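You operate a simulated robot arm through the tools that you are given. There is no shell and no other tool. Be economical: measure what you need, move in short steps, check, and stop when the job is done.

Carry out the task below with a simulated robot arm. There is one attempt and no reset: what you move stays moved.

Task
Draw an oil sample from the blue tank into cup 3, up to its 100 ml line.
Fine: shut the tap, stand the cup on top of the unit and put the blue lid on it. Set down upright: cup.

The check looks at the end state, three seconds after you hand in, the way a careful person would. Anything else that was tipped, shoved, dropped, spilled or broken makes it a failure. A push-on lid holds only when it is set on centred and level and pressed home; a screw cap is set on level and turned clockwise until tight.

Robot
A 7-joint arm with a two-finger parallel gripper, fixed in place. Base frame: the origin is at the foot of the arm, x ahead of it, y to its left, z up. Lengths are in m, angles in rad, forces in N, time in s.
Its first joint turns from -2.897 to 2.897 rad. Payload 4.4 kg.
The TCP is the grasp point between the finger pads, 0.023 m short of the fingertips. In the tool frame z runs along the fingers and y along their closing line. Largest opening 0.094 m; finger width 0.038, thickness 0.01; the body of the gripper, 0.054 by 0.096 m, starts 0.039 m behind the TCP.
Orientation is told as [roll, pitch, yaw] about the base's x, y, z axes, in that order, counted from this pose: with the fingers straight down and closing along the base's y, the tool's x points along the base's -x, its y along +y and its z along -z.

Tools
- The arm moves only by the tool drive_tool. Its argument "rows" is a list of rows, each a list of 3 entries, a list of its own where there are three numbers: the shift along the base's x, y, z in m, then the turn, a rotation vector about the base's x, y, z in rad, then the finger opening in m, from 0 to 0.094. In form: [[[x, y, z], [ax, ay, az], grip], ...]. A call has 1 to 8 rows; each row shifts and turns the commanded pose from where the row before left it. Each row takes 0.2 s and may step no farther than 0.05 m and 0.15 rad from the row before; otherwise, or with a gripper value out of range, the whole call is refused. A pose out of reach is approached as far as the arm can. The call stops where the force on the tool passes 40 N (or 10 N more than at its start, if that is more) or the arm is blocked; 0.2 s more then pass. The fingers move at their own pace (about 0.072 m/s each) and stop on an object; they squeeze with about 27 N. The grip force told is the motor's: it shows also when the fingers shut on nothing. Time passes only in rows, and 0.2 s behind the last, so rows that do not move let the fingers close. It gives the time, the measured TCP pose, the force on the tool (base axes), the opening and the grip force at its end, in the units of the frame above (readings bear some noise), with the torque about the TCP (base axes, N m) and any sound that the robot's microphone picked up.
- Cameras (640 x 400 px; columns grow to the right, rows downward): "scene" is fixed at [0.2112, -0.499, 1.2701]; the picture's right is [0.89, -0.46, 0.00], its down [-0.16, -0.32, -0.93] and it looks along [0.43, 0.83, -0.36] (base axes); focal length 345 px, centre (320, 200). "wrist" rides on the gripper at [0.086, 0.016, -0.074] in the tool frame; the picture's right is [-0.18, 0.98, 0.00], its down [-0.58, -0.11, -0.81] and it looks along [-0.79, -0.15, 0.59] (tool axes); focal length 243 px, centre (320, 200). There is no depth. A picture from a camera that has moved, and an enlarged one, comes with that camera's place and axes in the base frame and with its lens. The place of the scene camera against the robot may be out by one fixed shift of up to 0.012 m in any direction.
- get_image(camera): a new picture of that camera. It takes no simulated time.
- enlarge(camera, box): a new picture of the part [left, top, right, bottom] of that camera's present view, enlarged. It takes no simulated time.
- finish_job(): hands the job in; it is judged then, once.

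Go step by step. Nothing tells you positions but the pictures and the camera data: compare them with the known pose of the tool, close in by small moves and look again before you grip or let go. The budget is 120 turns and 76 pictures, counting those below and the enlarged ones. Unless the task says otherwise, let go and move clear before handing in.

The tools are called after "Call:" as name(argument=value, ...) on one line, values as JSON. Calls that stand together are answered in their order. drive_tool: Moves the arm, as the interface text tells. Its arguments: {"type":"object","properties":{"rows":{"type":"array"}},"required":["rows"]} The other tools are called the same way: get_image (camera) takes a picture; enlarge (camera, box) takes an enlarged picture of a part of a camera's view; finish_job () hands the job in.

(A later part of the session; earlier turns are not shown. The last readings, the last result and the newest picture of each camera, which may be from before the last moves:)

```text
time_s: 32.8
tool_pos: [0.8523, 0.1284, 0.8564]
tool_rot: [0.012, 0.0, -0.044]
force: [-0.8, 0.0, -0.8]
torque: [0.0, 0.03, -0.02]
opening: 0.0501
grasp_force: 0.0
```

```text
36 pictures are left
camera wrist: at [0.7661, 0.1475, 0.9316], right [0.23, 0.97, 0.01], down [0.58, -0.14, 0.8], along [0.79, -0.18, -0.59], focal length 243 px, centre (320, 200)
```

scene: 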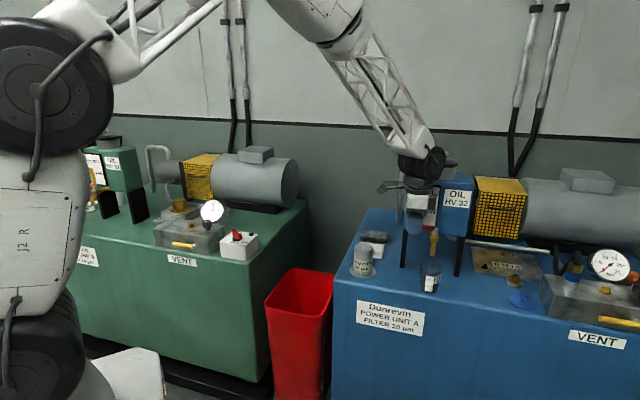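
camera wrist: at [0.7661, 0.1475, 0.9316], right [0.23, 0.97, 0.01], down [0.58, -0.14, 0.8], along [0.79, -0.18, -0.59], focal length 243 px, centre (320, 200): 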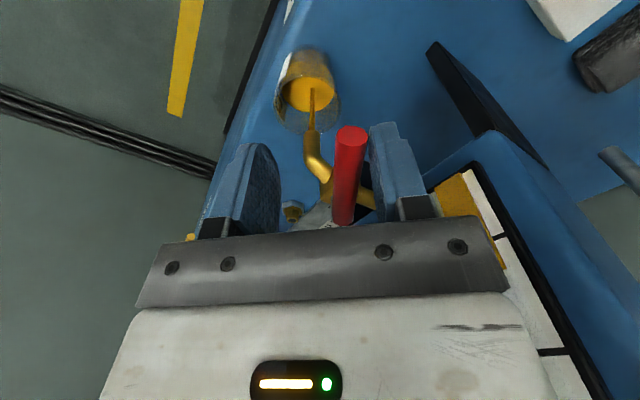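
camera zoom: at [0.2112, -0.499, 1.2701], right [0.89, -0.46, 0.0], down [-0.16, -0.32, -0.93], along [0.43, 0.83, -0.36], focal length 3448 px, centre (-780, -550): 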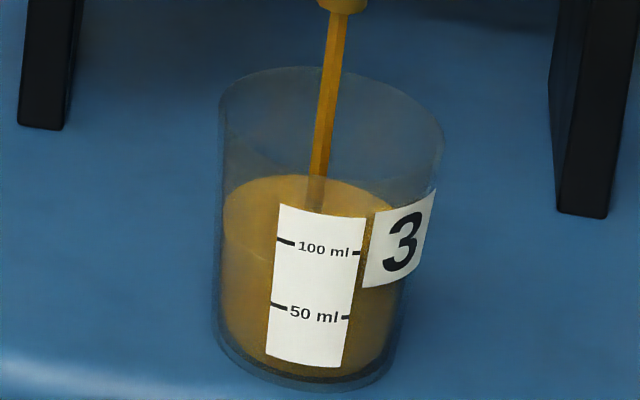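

About 83 ml. While more runs in, I take up the slack by centring the fingers on the lever with a narrower opening, ready to shut.

Call:
drive_tool(rows=[[[0, 0.005, 0], [0, 0, 0], 0.04], [[0.0005, 0.005, 0], [0, 0, 0], 0.03], [[0, 0, 0], [0, 0, 0], 0.03], [[0, 0, 0], [0, 0, 0], 0.03], [[0, 0, 0], [0, 0, 0], 0.03], [[0, 0, 0], [0, 0, 0], 0.03]])

Call:
enlarge(camera="scene", box=[415, 255, 445, 295])

Call:
enlarge(camera="wrist", box=[220, 20, 440, 240])

```text
time_s: 34.2
tool_pos: [0.8541, 0.1378, 0.8583]
tool_rot: [0.013, -0.001, -0.043]
force: [0.8, -0.8, -0.6]
torque: [-0.02, -0.01, -0.04]
opening: 0.0303
grasp_force: 0.0
```

```text
10.00 times, centred on (430, 275) of scene
camera zoom: at [0.2112, -0.499, 1.2701], right [0.89, -0.46, 0.0], down [-0.16, -0.32, -0.93], along [0.43, 0.83, -0.36], focal length 3448 px, centre (-780, -550)
```

zoom: 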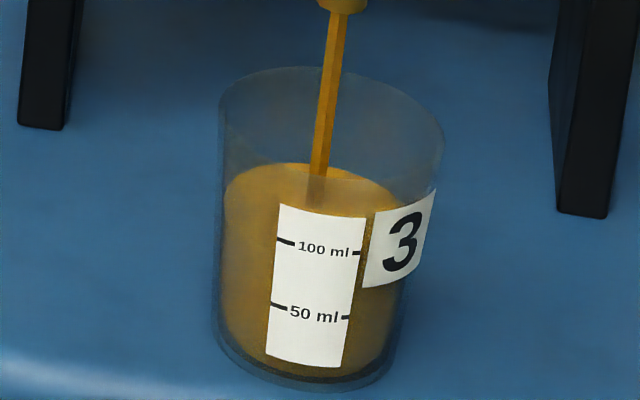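

```text
1.82 times, centred on (330, 130) of wrist
camera zoom: at [0.7669, 0.1576, 0.932], right [0.23, 0.97, 0.01], down [0.58, -0.14, 0.8], along [0.79, -0.18, -0.59], focal length 441 px, centre (302, 327)
```

zoom: 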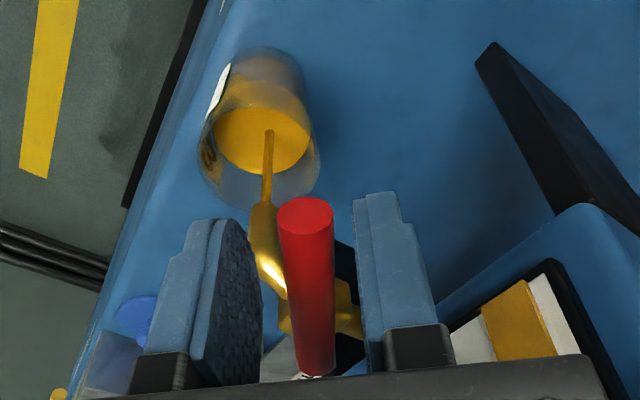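

About 90 ml. The lever is centred between the fingers, so in one motion I hold briefly, grip it and swing it back to closed, leaning the tool slightly away from the header's face.

Call:
drive_tool(rows=[[[0, 0, 0], [0, 0, 0], 0.03], [[0, 0, 0], [0, 0, 0], 0.005], [[0, 0, 0], [0, 0, 0], 0.005], [[0.0013, 0.0071, 0], [0, 0, -0.14], 0.005], [[0.0023, 0.0069, 0], [0, 0, -0.14], 0.005], [[0.0032, 0.0066, 0], [0.02, -0.022, -0.14], 0.005], [[0.0041, 0.006, 0], [0.02, -0.022, -0.14], 0.005], [[0.0049, 0.0053, 0], [0.02, -0.022, -0.14], 0.005]])

Call:
enlarge(camera="scene", box=[400, 215, 460, 295])

```text
time_s: 35.4
tool_pos: [0.8557, 0.1484, 0.8576]
tool_rot: [0.013, 0.003, -0.305]
force: [-4.9, -30.6, 3.0]
torque: [-0.53, 0.07, -1.7]
opening: 0.0147
grasp_force: 44.8
stopped in row 6: the force on the tool passed its limit at 42 N (the readings are from after the stop); the commanded pose is now the measured one
```

```text
5.00 times, centred on (430, 255) of scene
camera zoom: at [0.2112, -0.499, 1.2701], right [0.89, -0.46, 0.0], down [-0.16, -0.32, -0.93], along [0.43, 0.83, -0.36], focal length 1724 px, centre (-230, -75)
```

zoom: 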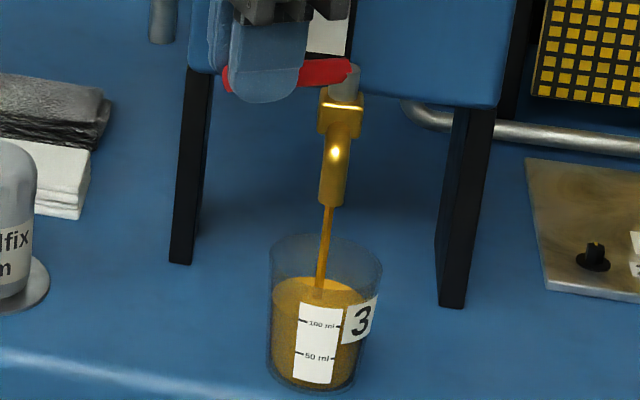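

The stiff grip bound on the lever (still running). I loosen the grip and continue pushing it shut right away.

Call:
drive_tool(rows=[[[0.0015, 0.003, 0], [0, 0, -0.05], 0.024], [[0.0025, 0.005, 0], [0, 0, -0.12], 0.024], [[0.0036, 0.0062, 0], [0.02, -0.022, -0.12], 0.024], [[0.0045, 0.0057, 0], [0.02, -0.022, -0.1], 0.024], [[0.0035, 0.0035, 0], [0.02, -0.022, -0.05], 0.024]])

Call:
enlarge(camera="scene", box=[400, 215, 460, 295])

```text
time_s: 36.7
tool_pos: [0.8706, 0.1725, 0.8567]
tool_rot: [0.097, -0.012, -0.745]
force: [-5.4, -4.2, 2.7]
torque: [0.26, -0.38, -0.14]
opening: 0.0239
grasp_force: 0.1
stopped in row 5: the force on the tool passed its limit at 45 N (the readings are from after the stop); the commanded pose is now the measured one
```

```text
5.00 times, centred on (430, 255) of scene
camera zoom: at [0.2112, -0.499, 1.2701], right [0.89, -0.46, 0.0], down [-0.16, -0.32, -0.93], along [0.43, 0.83, -0.36], focal length 1724 px, centre (-230, -75)
```

zoom: 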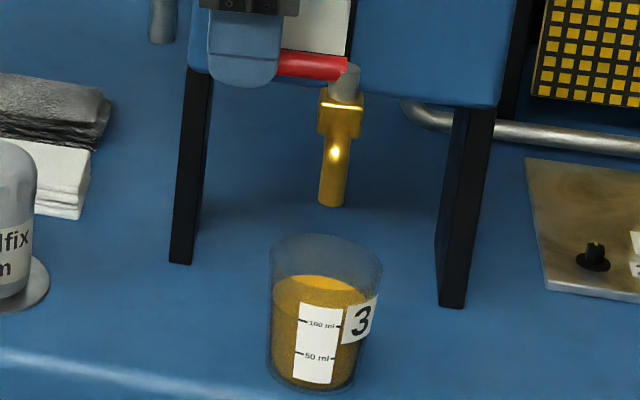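

The stream has stopped. I relieve the contact and check the level and the lever's position.

Call:
drive_tool(rows=[[[-0.003, -0.003, 0], [0, 0, 0], 0.04], [[-0.002, -0.002, 0.01], [0, 0, 0], 0.045], [[0, 0, 0.03], [0, 0, 0], 0.045], [[0, 0, 0.03], [0, 0, 0], 0.045]])

Call:
enlarge(camera="scene", box=[415, 255, 445, 295])

Call:
get_image(camera="wrist")

```text
time_s: 37.7
tool_pos: [0.8626, 0.168, 0.9255]
tool_rot: [0.095, -0.014, -0.744]
force: [-0.5, 0.0, 0.1]
torque: [-0.03, -0.03, -0.02]
opening: 0.0449
grasp_force: 0.1
```

```text
10.00 times, centred on (430, 275) of scene
camera zoom: at [0.2112, -0.499, 1.2701], right [0.89, -0.46, 0.0], down [-0.16, -0.32, -0.93], along [0.43, 0.83, -0.36], focal length 3448 px, centre (-780, -550)
```

zoom: 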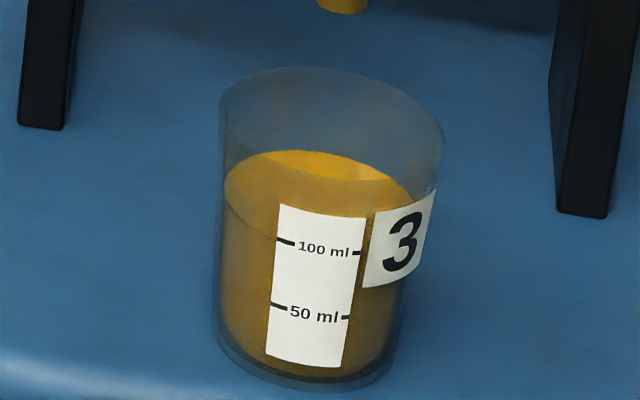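

```text
30 pictures are left
camera wrist: at [0.8051, 0.2342, 0.9997], right [0.8, 0.6, 0.1], down [0.29, -0.52, 0.8], along [0.53, -0.61, -0.59], focal length 243 px, centre (320, 200)
```

wrist: 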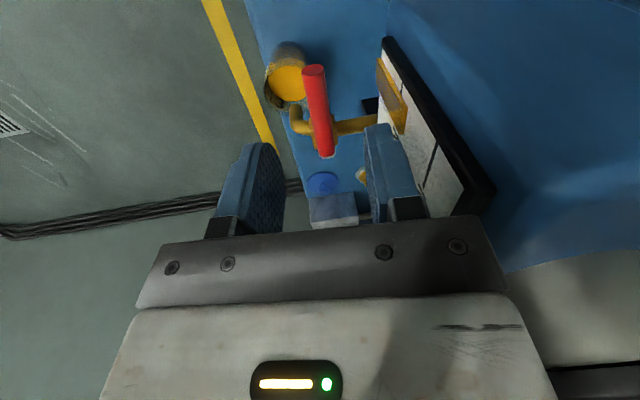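

The level meets the 100 ml line and the lever is back at its closed position. I return the tool to the forward-tilted pose in front of the cup by reversing the earlier path.

Call:
drive_tool(rows=[[[0, 0, 0.03], [-0.06, 0.066, 0], 0.06], [[-0.0142, -0.0083, 0.005], [0, 0, 0.106], 0.08], [[-0.0142, -0.0083, 0.005], [0, 0, 0.106], 0.08], [[-0.0142, -0.0083, 0.005], [0, 0, 0.106], 0.08], [[-0.0142, -0.0083, 0.005], [0, 0, 0.106], 0.08], [[-0.0142, -0.0083, 0.005], [0, 0, 0.106], 0.08], [[-0.0142, -0.0083, 0.005], [0, 0, 0.106], 0.08], [[-0.0142, -0.0083, 0.005], [0, 0, 0.106], 0.08]])

Call:
drive_tool(rows=[[[0, 0, -0.028], [0, -0.095, 0], 0.08], [[0, 0, -0.028], [0, -0.095, 0], 0.08], [[0, 0, -0.028], [0, -0.095, 0], 0.08], [[0, 0, -0.028], [0, -0.095, 0], 0.08], [[0, 0, -0.028], [0, -0.095, 0], 0.08], [[0, 0, -0.028], [0, -0.095, 0], 0.08], [[0, 0, -0.028], [0, -0.095, 0], 0.08], [[0, 0, -0.028], [0, -0.09, 0], 0.08]])

Call:
get_image(camera="wrist")

```text
time_s: 39.5
tool_pos: [0.7641, 0.1094, 0.9917]
tool_rot: [0.005, -0.005, -0.002]
force: [-0.4, 0.4, -0.8]
torque: [0.03, -0.01, -0.01]
opening: 0.0799
grasp_force: 0.2
```

```text
time_s: 41.3
tool_pos: [0.766, 0.1105, 0.7634]
tool_rot: [0.007, -0.738, -0.004]
force: [0.2, 0.4, 4.9]
torque: [-0.06, 0.22, 0.0]
opening: 0.0801
grasp_force: 0.0
out of reach, approached as far as the arm can: row 8
```

```text
29 pictures are left
camera wrist: at [0.6516, 0.1262, 0.7601], right [0.14, 0.98, 0.13], down [-0.11, -0.11, 0.99], along [0.98, -0.15, 0.1], focal length 243 px, centre (320, 200)
```

wrist: 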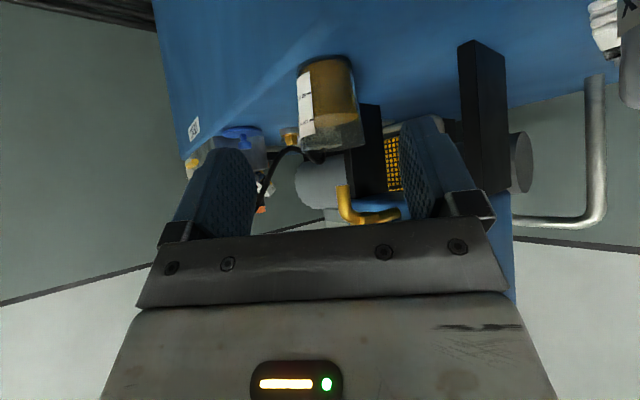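

The cup stands where I left it. I advance along the reverse of my retreat and grip it again.

Call:
drive_tool(rows=[[[0.039, 0, -0.015], [0, 0, 0], 0.08], [[0.04, -0.001, -0.019], [0, 0, 0], 0.08], [[0.02, 0, -0.012], [0, 0, 0], 0.08], [[0.01, 0, -0.007], [0, 0, 0], 0.08]])

Call:
drive_tool(rows=[[[0, 0, 0], [0, 0, 0], 0.05], [[0, 0, 0], [0, 0, 0], 0.04], [[0, 0, 0], [0, 0, 0], 0.04]])

Call:
get_image(camera="wrist")

```text
time_s: 42.3
tool_pos: [0.8741, 0.1076, 0.7177]
tool_rot: [0.008, -0.763, -0.002]
force: [0.2, -0.3, -0.2]
torque: [0.0, -0.01, 0.05]
opening: 0.0801
grasp_force: 0.0
```

```text
time_s: 43.1
tool_pos: [0.8743, 0.1084, 0.7178]
tool_rot: [0.008, -0.76, -0.003]
force: [0.7, -0.7, -0.4]
torque: [0.0, -0.04, -0.01]
opening: 0.0598
grasp_force: 26.2
```

```text
28 pictures are left
camera wrist: at [0.7598, 0.1246, 0.712], right [0.13, 0.98, 0.13], down [-0.14, -0.12, 0.98], along [0.98, -0.15, 0.12], focal length 243 px, centre (320, 200)
```

wrist: 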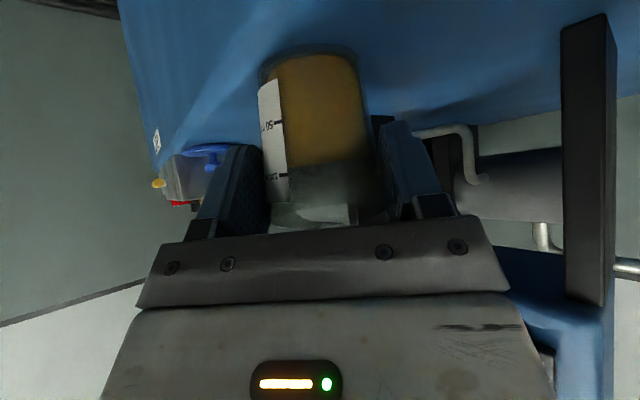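

Cup gripped with the oil at the 100 ml line. I lift it about 10 mm and move it gently along the tank's front, away from the tap, to clear ground for the lid.

Call:
drive_tool(rows=[[[0, 0, 0.005], [0, 0, 0], 0.04], [[0.003, -0.003, 0.005], [0, 0, 0], 0.04], [[0.014, -0.013, 0], [0, 0, 0], 0.04], [[0.016, -0.015, 0], [0, 0, 0], 0.04], [[0.016, -0.015, 0], [0, 0, 0], 0.04], [[0.016, -0.015, 0], [0, 0, 0], 0.04], [[0.014, -0.013, 0], [0, 0, 0], 0.04], [[0.008, -0.008, 0], [0, 0, 0], 0.04]])

Call:
get_image(camera="scene")

Call:
get_image(camera="wrist")

```text
time_s: 43.8
tool_pos: [0.88, 0.1023, 0.7277]
tool_rot: [0.01, -0.761, 0.0]
force: [-67.8, -8.6, 34.8]
torque: [0.91, -4.56, 0.66]
opening: 0.0601
grasp_force: 27.0
stopped in row 3: the force on the tool passed its limit at 128 N (the readings are from after the stop); the commanded pose is now the measured one
```

```text
27 pictures are left
```

scene: 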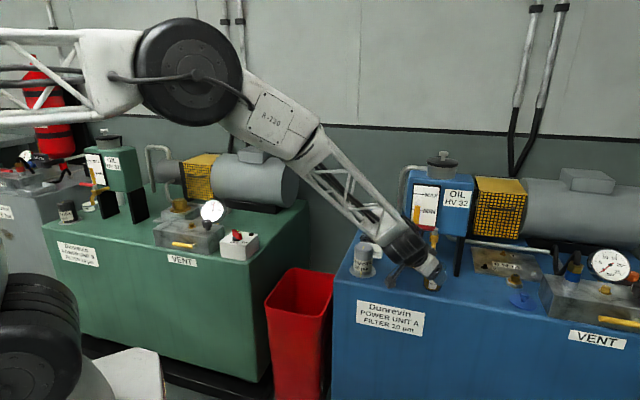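

```text
26 pictures are left
camera wrist: at [0.7667, 0.1186, 0.7221], right [0.13, 0.98, 0.13], down [-0.13, -0.12, 0.98], along [0.98, -0.14, 0.12], focal length 243 px, centre (320, 200)
```

wrist: 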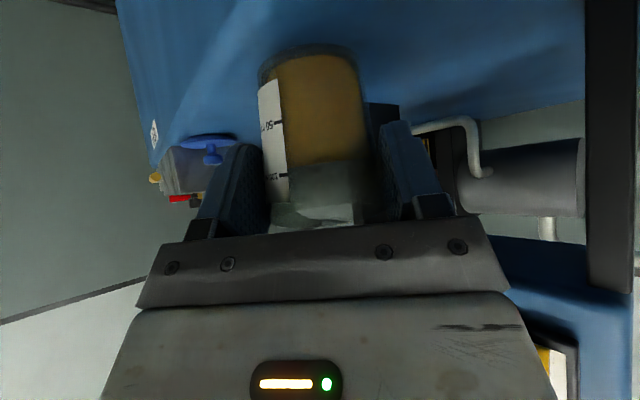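

The gripper's upper edge has bumped the spout (contact about z 0.8). I back off, go sideways first, and will only then move forward.

Call:
drive_tool(rows=[[[-0.005, 0, -0.003], [0, 0, 0], 0.04], [[-0.005, -0.003, 0], [0, 0, 0], 0.04]])

Call:
enlarge(camera="scene", box=[385, 205, 475, 305])

```text
time_s: 44.4
tool_pos: [0.8725, 0.0989, 0.7233]
tool_rot: [0.008, -0.759, 0.0]
force: [-0.1, 0.6, -0.8]
torque: [-0.03, 0.0, -0.03]
opening: 0.0598
grasp_force: 27.2
```

```text
4.00 times, centred on (430, 255) of scene
camera zoom: at [0.2112, -0.499, 1.2701], right [0.89, -0.46, 0.0], down [-0.16, -0.32, -0.93], along [0.43, 0.83, -0.36], focal length 1379 px, centre (-120, -20)
```

zoom: 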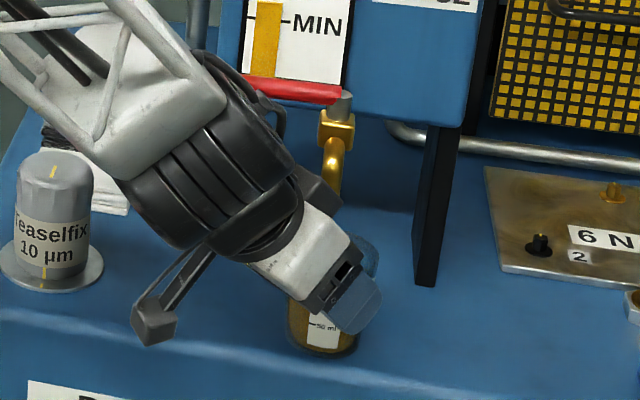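

Contact is gone, the cup is level and the tap intact. I move sideways (-y) clear of the tap, gently.

Call:
drive_tool(rows=[[[-0.003, -0.006, 0.002], [0, 0, 0], 0.04], [[-0.002, -0.012, 0.002], [0, 0, 0], 0.04], [[0, -0.014, 0], [0, 0, 0], 0.04], [[0, -0.014, 0], [0, 0, 0], 0.04], [[0.004, -0.012, 0], [0, 0, 0], 0.04], [[0.01, -0.008, 0], [0, 0, 0], 0.04], [[0.013, -0.005, 0], [0, 0, 0], 0.04]])

Call:
drive_tool(rows=[[[0.013, -0.001, 0], [0, 0, 0], 0.04], [[0.014, 0, 0], [0, 0, 0], 0.04], [[0.014, 0, 0], [0, 0, 0], 0.04], [[0.014, 0, 0], [0, 0, 0], 0.04], [[0.008, 0, 0], [0, 0, 0], 0.04]])

Call:
get_image(camera="wrist")

Call:
enlarge(camera="scene", box=[385, 205, 545, 325])

```text
time_s: 46.0
tool_pos: [0.8926, 0.029, 0.7283]
tool_rot: [0.01, -0.761, -0.001]
force: [0.1, 0.1, -0.8]
torque: [0.02, -0.02, -0.02]
opening: 0.06
grasp_force: 27.3
```

```text
time_s: 47.2
tool_pos: [0.9556, 0.0288, 0.7275]
tool_rot: [0.01, -0.761, 0.001]
force: [0.4, 0.1, -0.6]
torque: [0.01, 0.03, 0.02]
opening: 0.0599
grasp_force: 27.2
```

```text
24 pictures are left
camera wrist: at [0.8413, 0.044, 0.7218], right [0.13, 0.98, 0.13], down [-0.13, -0.12, 0.98], along [0.98, -0.14, 0.12], focal length 243 px, centre (320, 200)
```

wrist: 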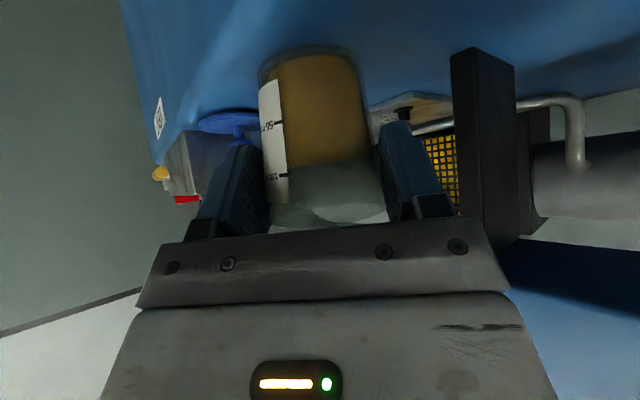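

```text
3.33 times, centred on (465, 265) of scene
camera zoom: at [0.2112, -0.499, 1.2701], right [0.89, -0.46, 0.0], down [-0.16, -0.32, -0.93], along [0.43, 0.83, -0.36], focal length 1149 px, centre (-163, -17)
```

zoom: 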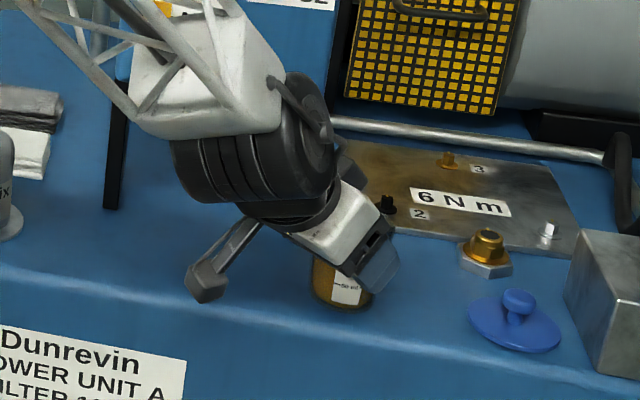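

The cup is a bit close to the rounded front edge, so I shift it 2 cm inward and then set it down gently.

Call:
drive_tool(rows=[[[0.007, 0.006, 0], [0, 0, 0], 0.04], [[0.008, 0.007, 0], [0, 0, 0], 0.04], [[0, 0, -0.004], [0, 0, 0], 0.04], [[0, 0, -0.003], [0, 0, 0], 0.04], [[0, 0, -0.002], [0, 0, 0], 0.04]])

Call:
enlarge(camera="scene", box=[440, 245, 500, 305])

```text
time_s: 48.4
tool_pos: [0.9725, 0.0409, 0.7185]
tool_rot: [0.007, -0.761, -0.001]
force: [1.2, 0.2, -0.8]
torque: [0.01, 0.0, 0.01]
opening: 0.0597
grasp_force: 27.4
```

```text
6.67 times, centred on (470, 275) of scene
camera zoom: at [0.2112, -0.499, 1.2701], right [0.89, -0.46, 0.0], down [-0.16, -0.32, -0.93], along [0.43, 0.83, -0.36], focal length 2299 px, centre (-680, -300)
```

zoom: 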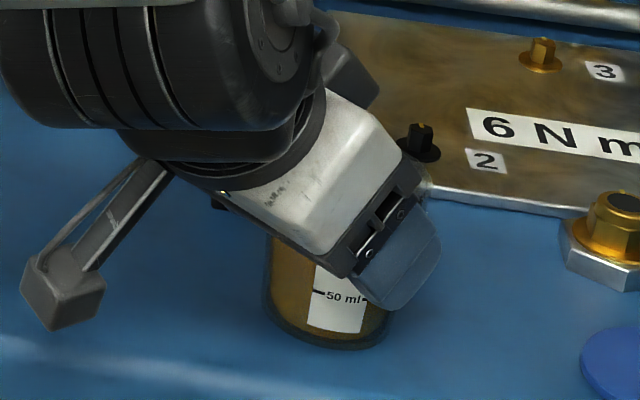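

Nearly down, with good room to the edge. I lower in 1 mm steps until contact shows.

Call:
drive_tool(rows=[[[0, 0, -0.001], [0, 0, 0], 0.04], [[0, 0, -0.001], [0, 0, 0], 0.04]])

```text
time_s: 49.0
tool_pos: [0.9721, 0.0408, 0.7169]
tool_rot: [0.011, -0.762, 0.002]
force: [-0.5, 0.8, 4.4]
torque: [0.03, 0.0, 0.0]
opening: 0.0599
grasp_force: 27.1
```

Contact. I release slowly and back off along the tool axis.

Call:
drive_tool(rows=[[[0, 0, 0], [0, 0, 0], 0.066], [[0, 0, 0], [0, 0, 0], 0.08], [[0, 0, 0], [0, 0, 0], 0.084], [[-0.03, 0, 0.02], [0, 0, 0], 0.084], [[-0.03, 0, 0.025], [0, 0, 0], 0.084], [[-0.03, -0.02, 0.035], [0, 0.05, 0], 0.084], [[-0.01, -0.02, 0.04], [0, 0.05, 0], 0.084]])

Call:
get_image(camera="wrist")

Call:
enlarge(camera="scene", box=[430, 235, 550, 315])

```text
refused: row 6 steps farther than a row can; nothing moved
```

```text
21 pictures are left
camera wrist: at [0.8581, 0.0571, 0.7118], right [0.13, 0.98, 0.13], down [-0.14, -0.12, 0.98], along [0.98, -0.14, 0.12], focal length 243 px, centre (320, 200)
```

wrist: 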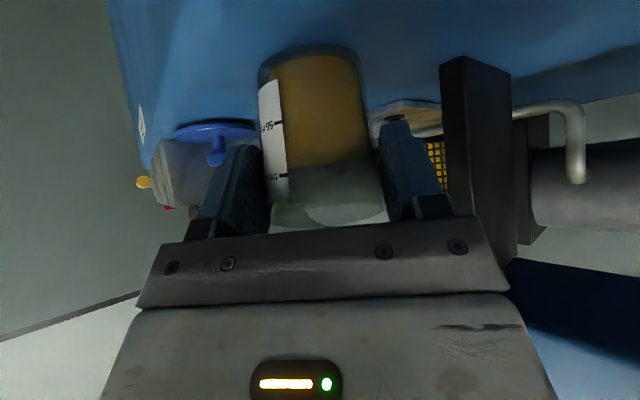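

```text
5.00 times, centred on (490, 275) of scene
camera zoom: at [0.2112, -0.499, 1.2701], right [0.89, -0.46, 0.0], down [-0.16, -0.32, -0.93], along [0.43, 0.83, -0.36], focal length 1724 px, centre (-530, -175)
```

zoom: 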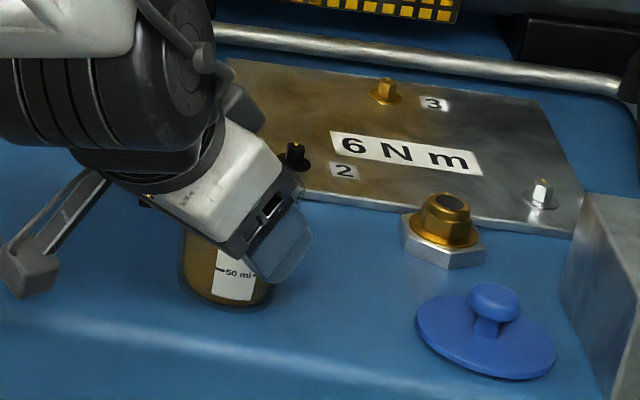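

One row was too long, so nothing moved. From these views: cup axis ≈ (0.982, 0.041); lid disc ≈ (1.066, -0.062) with its knob head at z ≈ 0.692. I release and retreat in legal steps, then rise toward the lid reducing the tilt to 0.5.

Call:
drive_tool(rows=[[[0, 0, 0], [0, 0, 0], 0.066], [[0, 0, 0], [0, 0, 0], 0.08], [[0, 0, 0], [0, 0, 0], 0.084], [[-0.03, 0, 0.02], [0, 0, 0], 0.084], [[-0.03, 0, 0.025], [0, 0, 0], 0.084], [[-0.02, 0, 0.035], [0, 0, 0], 0.084]])

Call:
drive_tool(rows=[[[0, -0.02, 0.02], [0, 0.05, 0], 0.06], [[0, -0.03, 0.01], [0, 0.05, 0], 0.05], [[0.01, -0.03, 0.01], [0, 0.05, 0], 0.045], [[0.02, -0.023, 0], [0, 0.05, 0], 0.045], [[0.02, 0, 0], [0, 0.05, 0], 0.045], [[0.03, 0, 0], [0, 0, 0], 0.045]])

Call:
get_image(camera="wrist")

```text
time_s: 50.4
tool_pos: [0.892, 0.0409, 0.7954]
tool_rot: [0.008, -0.76, -0.001]
force: [-0.1, 0.7, -0.9]
torque: [0.0, -0.02, -0.01]
opening: 0.084
grasp_force: 0.1
```

```text
time_s: 52.0
tool_pos: [0.9564, -0.0415, 0.8701]
tool_rot: [0.196, -0.595, -0.253]
force: [-0.4, 0.4, 0.3]
torque: [-0.02, -0.01, 0.01]
opening: 0.045
grasp_force: 0.1
out of reach, approached as far as the arm can: row 4, 5
stopped in row 6: the arm was blocked; the commanded pose is now the measured one
```

```text
19 pictures are left
camera wrist: at [0.8462, -0.0106, 0.8849], right [0.28, 0.92, 0.26], down [-0.02, -0.27, 0.96], along [0.96, -0.28, -0.06], focal length 243 px, centre (320, 200)
```

wrist: 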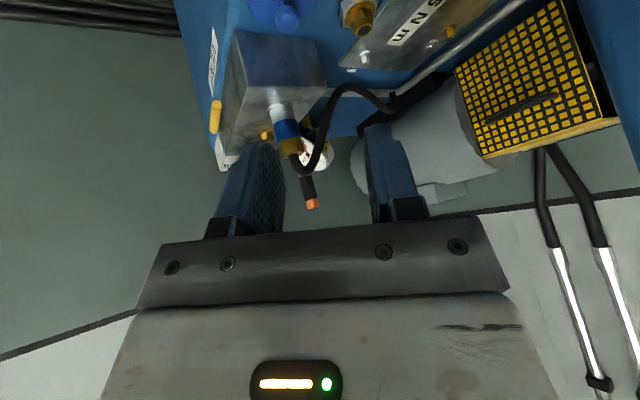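

Near this pose the wrist is singular (hand in line with the forearm) and the orientation drifted. I go back lower, where the 0.76 tilt worked, and restore the orientation.

Call:
drive_tool(rows=[[[-0.02, 0, -0.02], [0, 0, 0], 0.045], [[-0.02, 0, -0.02], [-0.047, -0.055, 0.04], 0.045], [[0, 0, -0.02], [-0.047, -0.055, 0.04], 0.045], [[0, 0, -0.01], [-0.047, -0.055, 0.04], 0.045]])

```text
time_s: 53.2
tool_pos: [0.8967, -0.0389, 0.7102]
tool_rot: [0.051, -0.675, -0.042]
force: [0.7, -0.2, 0.4]
torque: [-0.03, -0.01, 0.01]
opening: 0.0447
grasp_force: 0.0
stopped in row 4: the arm was blocked; the commanded pose is now the measured one
```

The arm sagged to z 0.71 again before stopping. I look at the scene to understand its posture and check nothing was touched.

Call:
get_image(camera="scene")

```text
18 pictures are left
```

scene: 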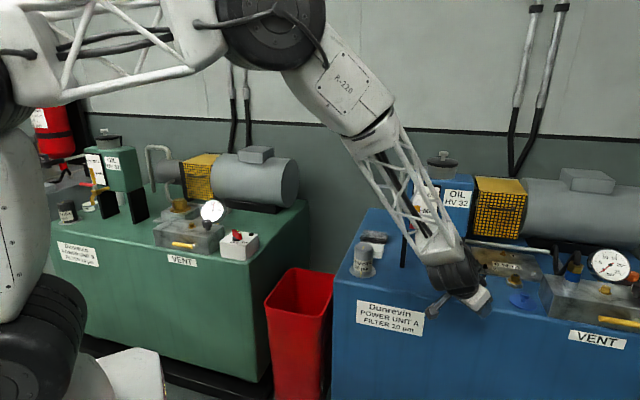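

The hand is in line with the forearm, the wrist's limit: large tilts only work when the arm is stretched out and low. I rise while turning the tool back to near vertical.

Call:
drive_tool(rows=[[[0, 0, 0.02], [-0.02, 0.12, 0.01], 0.045], [[0, 0, 0.025], [-0.02, 0.12, 0.01], 0.045], [[0, 0, 0.025], [0, 0.12, 0], 0.045], [[0, 0, 0.025], [0, 0.1, 0], 0.045], [[0, -0.01, 0.025], [0, 0.05, 0], 0.045], [[0, -0.01, 0.02], [0, 0, 0], 0.045]])

```text
time_s: 54.6
tool_pos: [0.8934, -0.0512, 0.8136]
tool_rot: [0.058, -0.332, -0.001]
force: [-0.3, 0.4, -0.3]
torque: [0.03, -0.01, 0.03]
opening: 0.045
grasp_force: 0.0
out of reach, approached as far as the arm can: row 2, 3, 5, 6
```

Call:
drive_tool(rows=[[[0, 0, 0], [0, 0, 0], 0.045], [[0, 0, 0], [0, 0, 0], 0.045], [[0, 0, 0], [0, 0, 0], 0.045]])

```text
time_s: 55.4
tool_pos: [0.8948, -0.0511, 0.8146]
tool_rot: [0.059, -0.333, -0.002]
force: [-0.4, -0.3, 0.5]
torque: [0.01, 0.01, -0.01]
opening: 0.045
grasp_force: 0.1
```

Call:
drive_tool(rows=[[[-0.02, 0, 0.03], [0, 0, 0], 0.045], [[-0.02, 0, 0.03], [0, 0.05, 0], 0.045], [[-0.02, 0, 0.03], [-0.02, 0.05, 0], 0.045]])

Call:
get_image(camera="scene")

```text
time_s: 56.2
tool_pos: [0.867, -0.0494, 0.8359]
tool_rot: [0.059, -0.334, -0.001]
force: [-0.8, 0.0, 0.6]
torque: [0.0, 0.0, 0.0]
opening: 0.0449
grasp_force: 0.0
out of reach, approached as far as the arm can: row 1, 2, 3
```

```text
17 pictures are left
```

scene: 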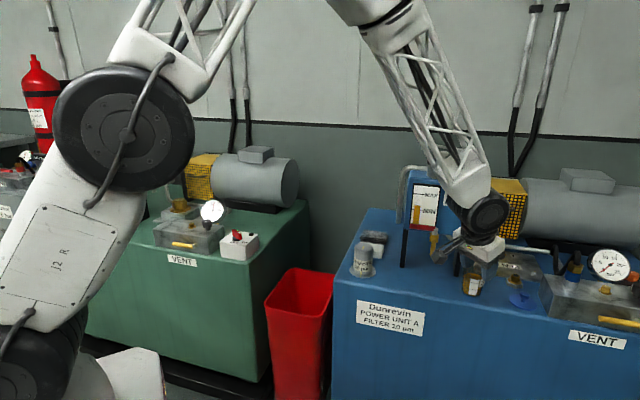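

The cup stands fine. The arm has drifted into an awkward posture, so I head back to the known good vertical pose near (0.765, 0.11, 0.99) before retrying.

Call:
drive_tool(rows=[[[-0.03, 0.03, 0.02], [0, 0.03, 0], 0.045], [[-0.02, 0.04, 0.02], [0, 0.03, 0], 0.045], [[-0.01, 0.04, 0.01], [0, 0, 0], 0.045], [[-0.01, 0.04, 0], [0, 0, 0], 0.045], [[0, 0.01, 0], [0, 0, 0], 0.045], [[0, 0, 0], [0, 0, 0], 0.045]])

```text
time_s: 57.6
tool_pos: [0.8458, -0.0357, 0.837]
tool_rot: [0.063, -0.32, -0.002]
force: [-0.3, -0.1, -0.7]
torque: [0.02, 0.02, 0.0]
opening: 0.0452
grasp_force: 0.1
out of reach, approached as far as the arm can: row 1, 2, 3, 4, 5
```

It is stuck at a joint limit. Stretching the arm out should unwind the posture, so I command a pose out towards the lid, still well above everything.

Call:
drive_tool(rows=[[[0.03, -0.028, -0.025], [0, -0.06, 0], 0.045], [[0.03, -0.028, -0.025], [0, -0.06, 0], 0.045], [[0.03, -0.028, -0.025], [0, -0.06, 0], 0.045], [[0.03, -0.028, -0.025], [0, -0.06, 0], 0.045], [[0.03, -0.028, -0.025], [0, -0.06, 0], 0.045], [[0.03, -0.028, -0.025], [0, -0.06, 0], 0.045], [[0, 0, 0], [0, 0, 0], 0.045]])

```text
time_s: 59.2
tool_pos: [1.0235, -0.2039, 0.6837]
tool_rot: [0.059, -0.636, -0.002]
force: [0.0, 0.6, 0.4]
torque: [-0.01, -0.02, -0.04]
opening: 0.045
grasp_force: 0.1
```

Commands are relative to the measured pose after an out-of-reach stop, so I ended up just in front of the tank (free air, no force) with the arm tracking well again. I rise before moving in over the lid.

Call:
drive_tool(rows=[[[0, 0, 0.03], [0, 0, 0], 0.045], [[0, 0, 0.03], [0, 0, 0], 0.045], [[0, 0.01, 0.03], [-0.02, 0, 0], 0.045]])

```text
time_s: 60.0
tool_pos: [1.0231, -0.1952, 0.7755]
tool_rot: [0.035, -0.634, 0.012]
force: [0.6, 0.3, -1.2]
torque: [-0.06, -0.03, 0.02]
opening: 0.0451
grasp_force: 0.1
```

Call:
drive_tool(rows=[[[0, 0.03, 0], [-0.02, 0, -0.008], 0.045], [[0, 0.035, 0], [-0.015, 0, 0], 0.045], [[0, 0.035, 0], [0, 0, 0], 0.045], [[0, 0.03, 0], [0, 0, 0], 0.045]])

Call:
get_image(camera="wrist")

Call:
enlarge(camera="scene", box=[440, 215, 580, 315])

```text
time_s: 61.0
tool_pos: [1.0243, -0.0627, 0.7755]
tool_rot: [-0.009, -0.631, 0.03]
force: [-0.2, 0.5, -0.2]
torque: [-0.02, 0.03, 0.02]
opening: 0.0448
grasp_force: 0.0
```

```text
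16 pictures are left
camera wrist: at [0.9101, -0.0487, 0.7837], right [0.12, 0.99, 0.1], down [-0.01, -0.1, 0.99], along [0.99, -0.12, -0.01], focal length 243 px, centre (320, 200)
```

wrist: 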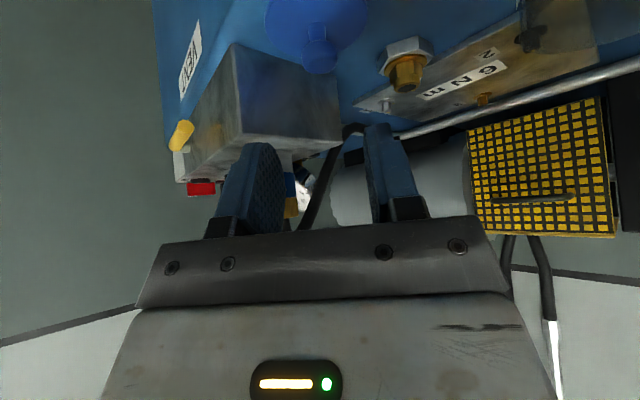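

```text
4.00 times, centred on (510, 265) of scene
camera zoom: at [0.2112, -0.499, 1.2701], right [0.89, -0.46, 0.0], down [-0.16, -0.32, -0.93], along [0.43, 0.83, -0.36], focal length 1379 px, centre (-440, -60)
```

zoom: 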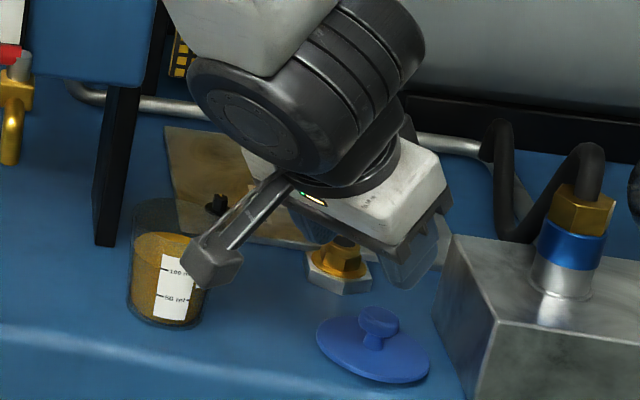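

Both views put the knob at about (1.064, -0.059), head z ≈ 0.692. I move over it and descend.

Call:
drive_tool(rows=[[[0.02, 0.002, 0], [0, 0, 0], 0.05], [[0.02, 0.002, -0.01], [0, 0, -0.02], 0.05], [[0, 0, -0.02], [0, 0, 0], 0.05], [[0, 0, -0.015], [0, 0, 0], 0.05], [[0, 0, -0.01], [0, 0, 0], 0.05]])

Call:
enlarge(camera="wrist", box=[200, 20, 440, 240])

```text
time_s: 62.2
tool_pos: [1.0654, -0.0577, 0.7202]
tool_rot: [-0.009, -0.634, 0.012]
force: [0.1, -0.8, -0.8]
torque: [-0.02, 0.0, -0.01]
opening: 0.0503
grasp_force: 0.1
```

```text
1.82 times, centred on (320, 130) of wrist
camera zoom: at [0.9514, -0.0418, 0.7286], right [0.14, 0.98, 0.1], down [-0.01, -0.1, 0.99], along [0.99, -0.14, -0.01], focal length 441 px, centre (320, 327)
```

zoom: 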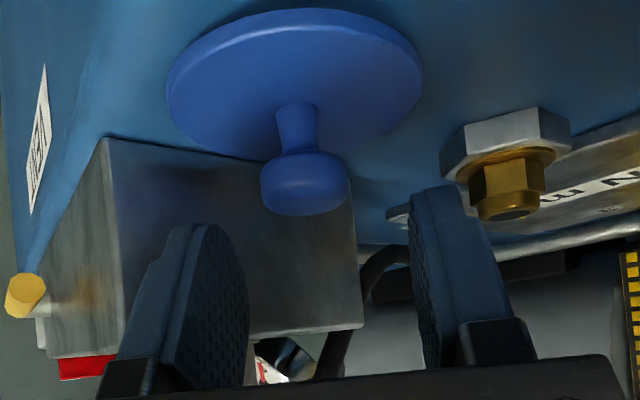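

Well centred on the knob. I lower 15 mm more and close.

Call:
drive_tool(rows=[[[0, 0, -0.008], [0, 0, 0], 0.05], [[0, 0, -0.007], [0, 0, 0], 0.05], [[0, 0, 0], [0, 0, 0], 0.02], [[0, 0, 0], [0, 0, 0], 0.01], [[0, 0, 0], [0, 0, 0], 0.01], [[0, 0, 0], [0, 0, 0], 0.01]])

```text
time_s: 63.6
tool_pos: [1.0656, -0.0592, 0.7068]
tool_rot: [-0.007, -0.633, 0.011]
force: [0.7, 0.2, 3.7]
torque: [0.01, -0.05, -0.03]
opening: 0.0215
grasp_force: 26.9
```

Knob gripped (0.0215). I lift straight up and check that the lid hangs level.

Call:
drive_tool(rows=[[[0, 0, 0.015], [0, 0, 0], 0.01], [[0, 0, 0.025], [0, 0, 0], 0.01], [[0, 0, 0.025], [0, 0, 0], 0.01], [[0, 0, 0.02], [0, 0, 0], 0.01], [[0, 0, 0.01], [0, 0, 0], 0.01]])

Call:
get_image(camera="wrist")

Call:
enlarge(camera="scene", box=[440, 205, 580, 305])

```text
time_s: 64.8
tool_pos: [1.064, -0.0581, 0.8006]
tool_rot: [-0.009, -0.634, 0.011]
force: [0.0, 0.1, -0.2]
torque: [-0.01, 0.0, -0.02]
opening: 0.0212
grasp_force: 26.3
```

```text
13 pictures are left
camera wrist: at [0.95, -0.0417, 0.8091], right [0.14, 0.98, 0.1], down [-0.01, -0.1, 0.99], along [0.99, -0.14, -0.01], focal length 243 px, centre (320, 200)
```

wrist: 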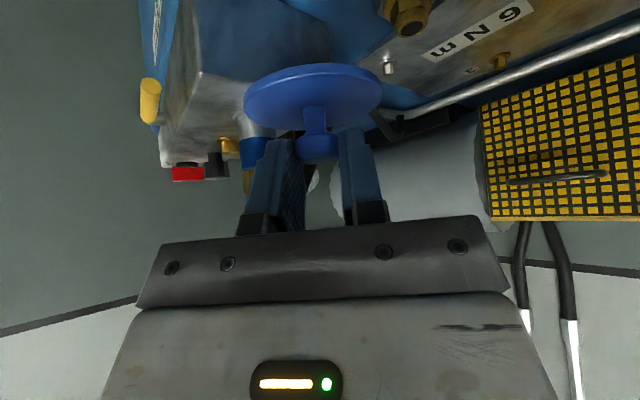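

```text
4.00 times, centred on (510, 255) of scene
camera zoom: at [0.2112, -0.499, 1.2701], right [0.89, -0.46, 0.0], down [-0.16, -0.32, -0.93], along [0.43, 0.83, -0.36], focal length 1379 px, centre (-440, -20)
```

zoom: 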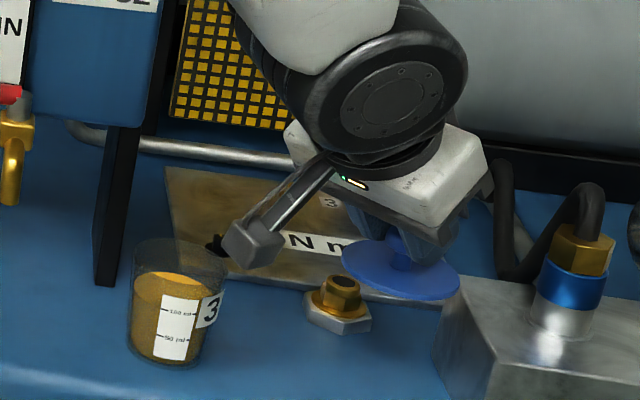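

The lid hangs level. I carry it over to above the cup with a slight yaw to keep the wrist clear of the tap, staying about 2 cm above the rim.

Call:
drive_tool(rows=[[[-0.0137, 0.0162, 0.003], [0, 0, 0.03], 0.01], [[-0.0137, 0.0162, 0.002], [0, 0, 0.03], 0.01], [[-0.0137, 0.0162, 0], [0, 0, 0.03], 0.01], [[-0.0137, 0.0162, 0], [0, 0, 0.03], 0.01], [[-0.0137, 0.0162, 0], [0, 0, 0.03], 0.01], [[-0.0137, 0.0162, 0], [0, 0, 0.03], 0.01]])

Call:
enlarge(camera="scene", box=[430, 225, 510, 305])

Call:
enlarge(camera="wrist", box=[200, 0, 440, 200])

```text
time_s: 66.2
tool_pos: [0.9803, 0.0385, 0.8052]
tool_rot: [-0.008, -0.634, 0.19]
force: [0.6, 0.6, -1.1]
torque: [-0.02, 0.0, 0.03]
opening: 0.0215
grasp_force: 26.6
```

```text
5.00 times, centred on (470, 265) of scene
camera zoom: at [0.2112, -0.499, 1.2701], right [0.89, -0.46, 0.0], down [-0.16, -0.32, -0.93], along [0.43, 0.83, -0.36], focal length 1724 px, centre (-430, -125)
```

zoom: 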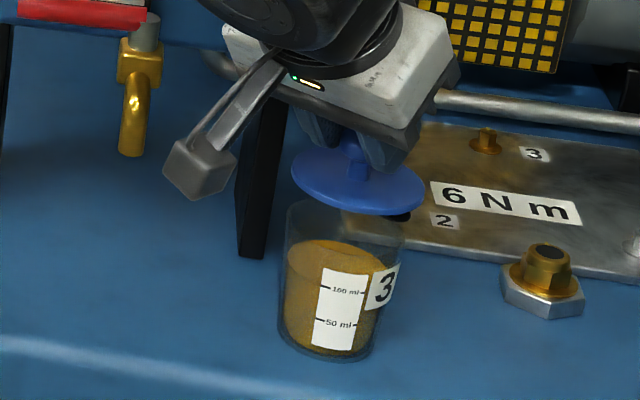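

```text
2.00 times, centred on (320, 100) of wrist
camera zoom: at [0.8662, 0.0344, 0.8141], right [-0.04, 0.99, 0.1], down [0.01, -0.1, 0.99], along [1.0, 0.04, -0.01], focal length 485 px, centre (320, 400)
```

zoom: 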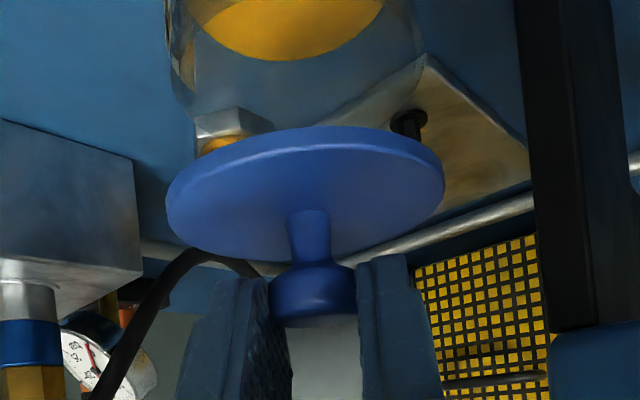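

The lid is centred within about 2–3 mm (slightly too far in +x). I correct 2 mm, lower to just above the rim and look again.

Call:
drive_tool(rows=[[[-0.002, 0, -0.008], [0, 0, 0], 0.01], [[0, 0, -0.008], [0, 0, 0], 0.01]])

Call:
enlarge(camera="scene", box=[440, 235, 490, 285])

Call:
enlarge(camera="wrist", box=[220, 0, 420, 160])

```text
time_s: 66.8
tool_pos: [0.9801, 0.04, 0.7894]
tool_rot: [-0.008, -0.634, 0.191]
force: [-0.4, -0.3, 0.1]
torque: [0.02, 0.01, 0.01]
opening: 0.0216
grasp_force: 27.4
```

```text
8.00 times, centred on (465, 260) of scene
camera zoom: at [0.2112, -0.499, 1.2701], right [0.89, -0.46, 0.0], down [-0.16, -0.32, -0.93], along [0.43, 0.83, -0.36], focal length 2758 px, centre (-840, -280)
```

zoom: 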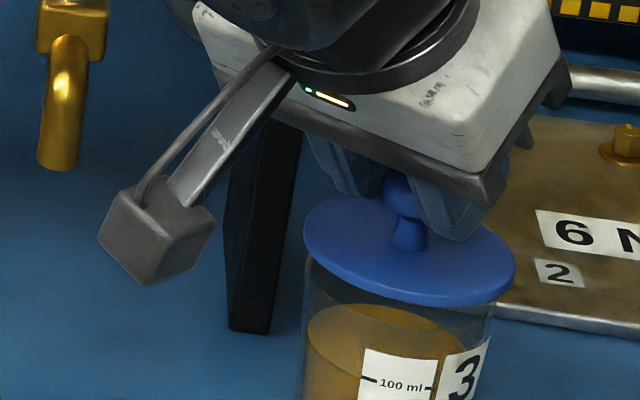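

```text
2.50 times, centred on (320, 80) of wrist
camera zoom: at [0.8649, 0.0348, 0.7978], right [-0.04, 0.99, 0.1], down [0.01, -0.1, 0.99], along [1.0, 0.04, -0.01], focal length 606 px, centre (320, 500)
```

zoom: 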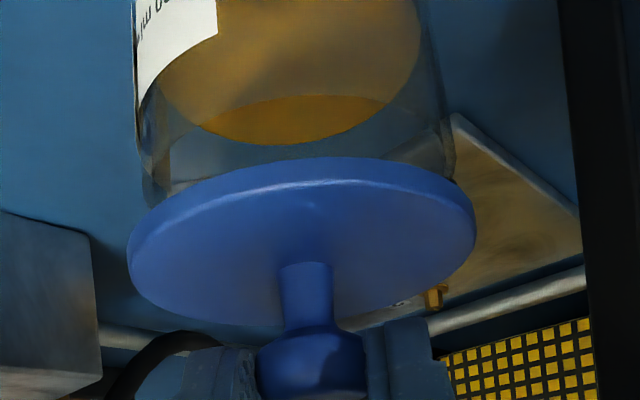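

Within about 2 mm now; I apply a last small correction and lower onto the rim in small steps.

Call:
drive_tool(rows=[[[-0.0015, 0.001, -0.003], [0, 0, 0], 0.01], [[0, 0, -0.004], [0, 0, 0], 0.01], [[0, 0, -0.003], [0, 0, 0], 0.01]])

```text
time_s: 67.6
tool_pos: [0.977, 0.0401, 0.7792]
tool_rot: [-0.009, -0.631, 0.191]
force: [-0.7, 0.3, -0.5]
torque: [0.01, -0.03, 0.02]
opening: 0.0216
grasp_force: 26.9
```

Call:
drive_tool(rows=[[[0, 0, -0.002], [0, 0, 0], 0.01], [[0, 0, -0.002], [0, 0, 0], 0.01]])

Call:
enlarge(camera="wrist", box=[220, 0, 420, 160])

```text
time_s: 68.2
tool_pos: [0.979, 0.0403, 0.7762]
tool_rot: [-0.009, -0.636, 0.19]
force: [-2.1, -0.1, 15.1]
torque: [0.13, 0.12, -0.01]
opening: 0.0213
grasp_force: 26.6
```

```text
2.50 times, centred on (320, 80) of wrist
camera zoom: at [0.864, 0.0359, 0.7848], right [-0.04, 0.99, 0.1], down [0.01, -0.1, 0.99], along [1.0, 0.04, -0.01], focal length 606 px, centre (320, 500)
```

zoom: 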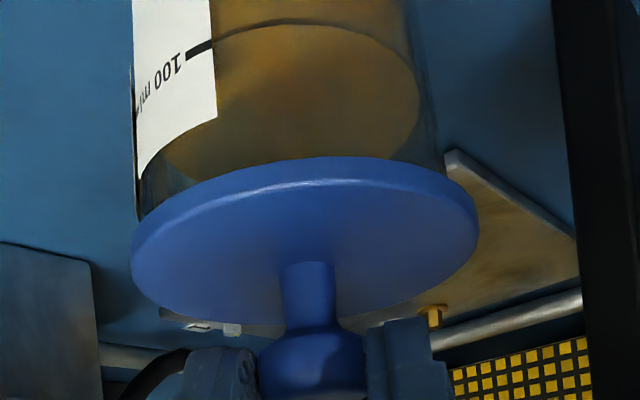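

Contact at 15 N. I check the centring once more from the scene camera before pressing.

Call:
enlarge(camera="scene", box=[445, 245, 485, 295])

```text
8.00 times, centred on (465, 270) of scene
camera zoom: at [0.2112, -0.499, 1.2701], right [0.89, -0.46, 0.0], down [-0.16, -0.32, -0.93], along [0.43, 0.83, -0.36], focal length 2758 px, centre (-840, -360)
```

zoom: 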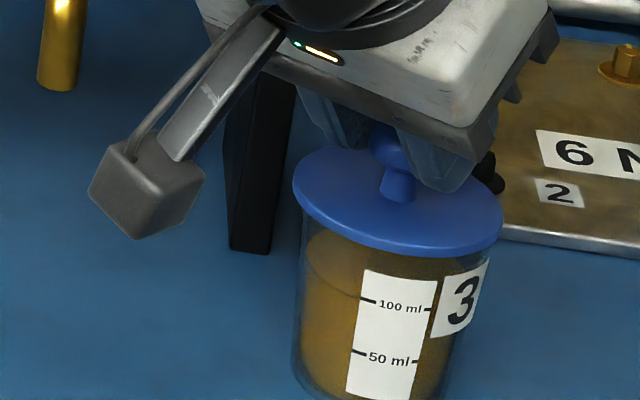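

The lid sits centred and level over the rim. I press it home.

Call:
drive_tool(rows=[[[0, 0, -0.002], [0, 0, 0], 0.01], [[0, 0, -0.002], [0, 0, 0], 0.01], [[0, 0, -0.002], [0, 0, 0], 0.01]])

```text
time_s: 69.0
tool_pos: [0.9777, 0.0405, 0.7697]
tool_rot: [-0.009, -0.634, 0.19]
force: [1.3, 1.9, 25.8]
torque: [0.38, -0.28, -0.04]
opening: 0.0219
grasp_force: 27.0
```

Call:
drive_tool(rows=[[[0, 0, -0.002], [0, 0, 0], 0.01], [[0, 0, -0.002], [0, 0, 0], 0.01], [[0, 0, -0.002], [0, 0, 0], 0.01]])

Call:
enlarge(camera="scene", box=[445, 245, 485, 295])

```text
time_s: 69.6
tool_pos: [0.9804, 0.0404, 0.7678]
tool_rot: [-0.008, -0.637, 0.188]
force: [0.7, 0.8, 5.6]
torque: [0.15, 0.01, -0.01]
opening: 0.0221
grasp_force: 26.8
stopped in row 2: the force on the tool passed its limit at 42 N (the readings are from after the stop); the commanded pose is now the measured one
```

```text
8.00 times, centred on (465, 270) of scene
camera zoom: at [0.2112, -0.499, 1.2701], right [0.89, -0.46, 0.0], down [-0.16, -0.32, -0.93], along [0.43, 0.83, -0.36], focal length 2758 px, centre (-840, -360)
```

zoom: 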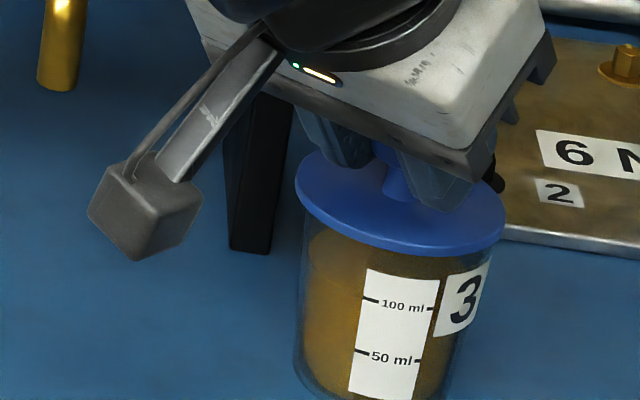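

The fingers slid down the knob onto the disc and pressed with about 42 N. I press once more in 1 mm steps to feel whether the lid is firmly seated.

Call:
drive_tool(rows=[[[0, 0, -0.001], [0, 0, 0], 0.01], [[0, 0, -0.001], [0, 0, 0], 0.01], [[0, 0, -0.001], [0, 0, 0], 0.01], [[0, 0, -0.001], [0, 0, 0], 0.01], [[0, 0, -0.001], [0, 0, 0], 0.01]])

```text
time_s: 70.6
tool_pos: [0.9816, 0.0402, 0.7695]
tool_rot: [-0.011, -0.64, 0.188]
force: [-1.3, 0.7, 7.0]
torque: [0.16, 0.06, 0.01]
opening: 0.0215
grasp_force: 27.3
stopped in row 4: the force on the tool passed its limit at 43 N (the readings are from after the stop); the commanded pose is now the measured one
```

It is hard now: no further travel under 43 N. I open and rise straight off the knob, then look at the lid.

Call:
drive_tool(rows=[[[0, 0, 0.001], [0, 0, 0], 0.03], [[0, 0, 0], [0, 0, 0], 0.045], [[0, 0, 0], [0, 0, 0], 0.05], [[0, 0, 0.015], [0, 0, 0], 0.05], [[0, 0, 0.02], [0, 0, 0], 0.05], [[0.01, -0.02, 0.02], [0, 0, 0], 0.05], [[0.02, -0.03, 0], [0, 0, 0], 0.05]])

Call:
enlarge(camera="scene", box=[445, 245, 485, 295])

```text
time_s: 72.2
tool_pos: [1.0108, -0.0109, 0.8238]
tool_rot: [-0.008, -0.638, 0.191]
force: [-0.3, -0.3, 0.2]
torque: [0.01, -0.03, -0.01]
opening: 0.0501
grasp_force: 0.1
```

```text
8.00 times, centred on (465, 270) of scene
camera zoom: at [0.2112, -0.499, 1.2701], right [0.89, -0.46, 0.0], down [-0.16, -0.32, -0.93], along [0.43, 0.83, -0.36], focal length 2758 px, centre (-840, -360)
```

zoom: 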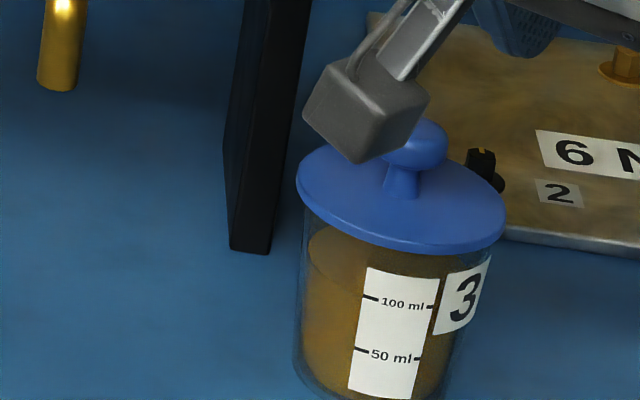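

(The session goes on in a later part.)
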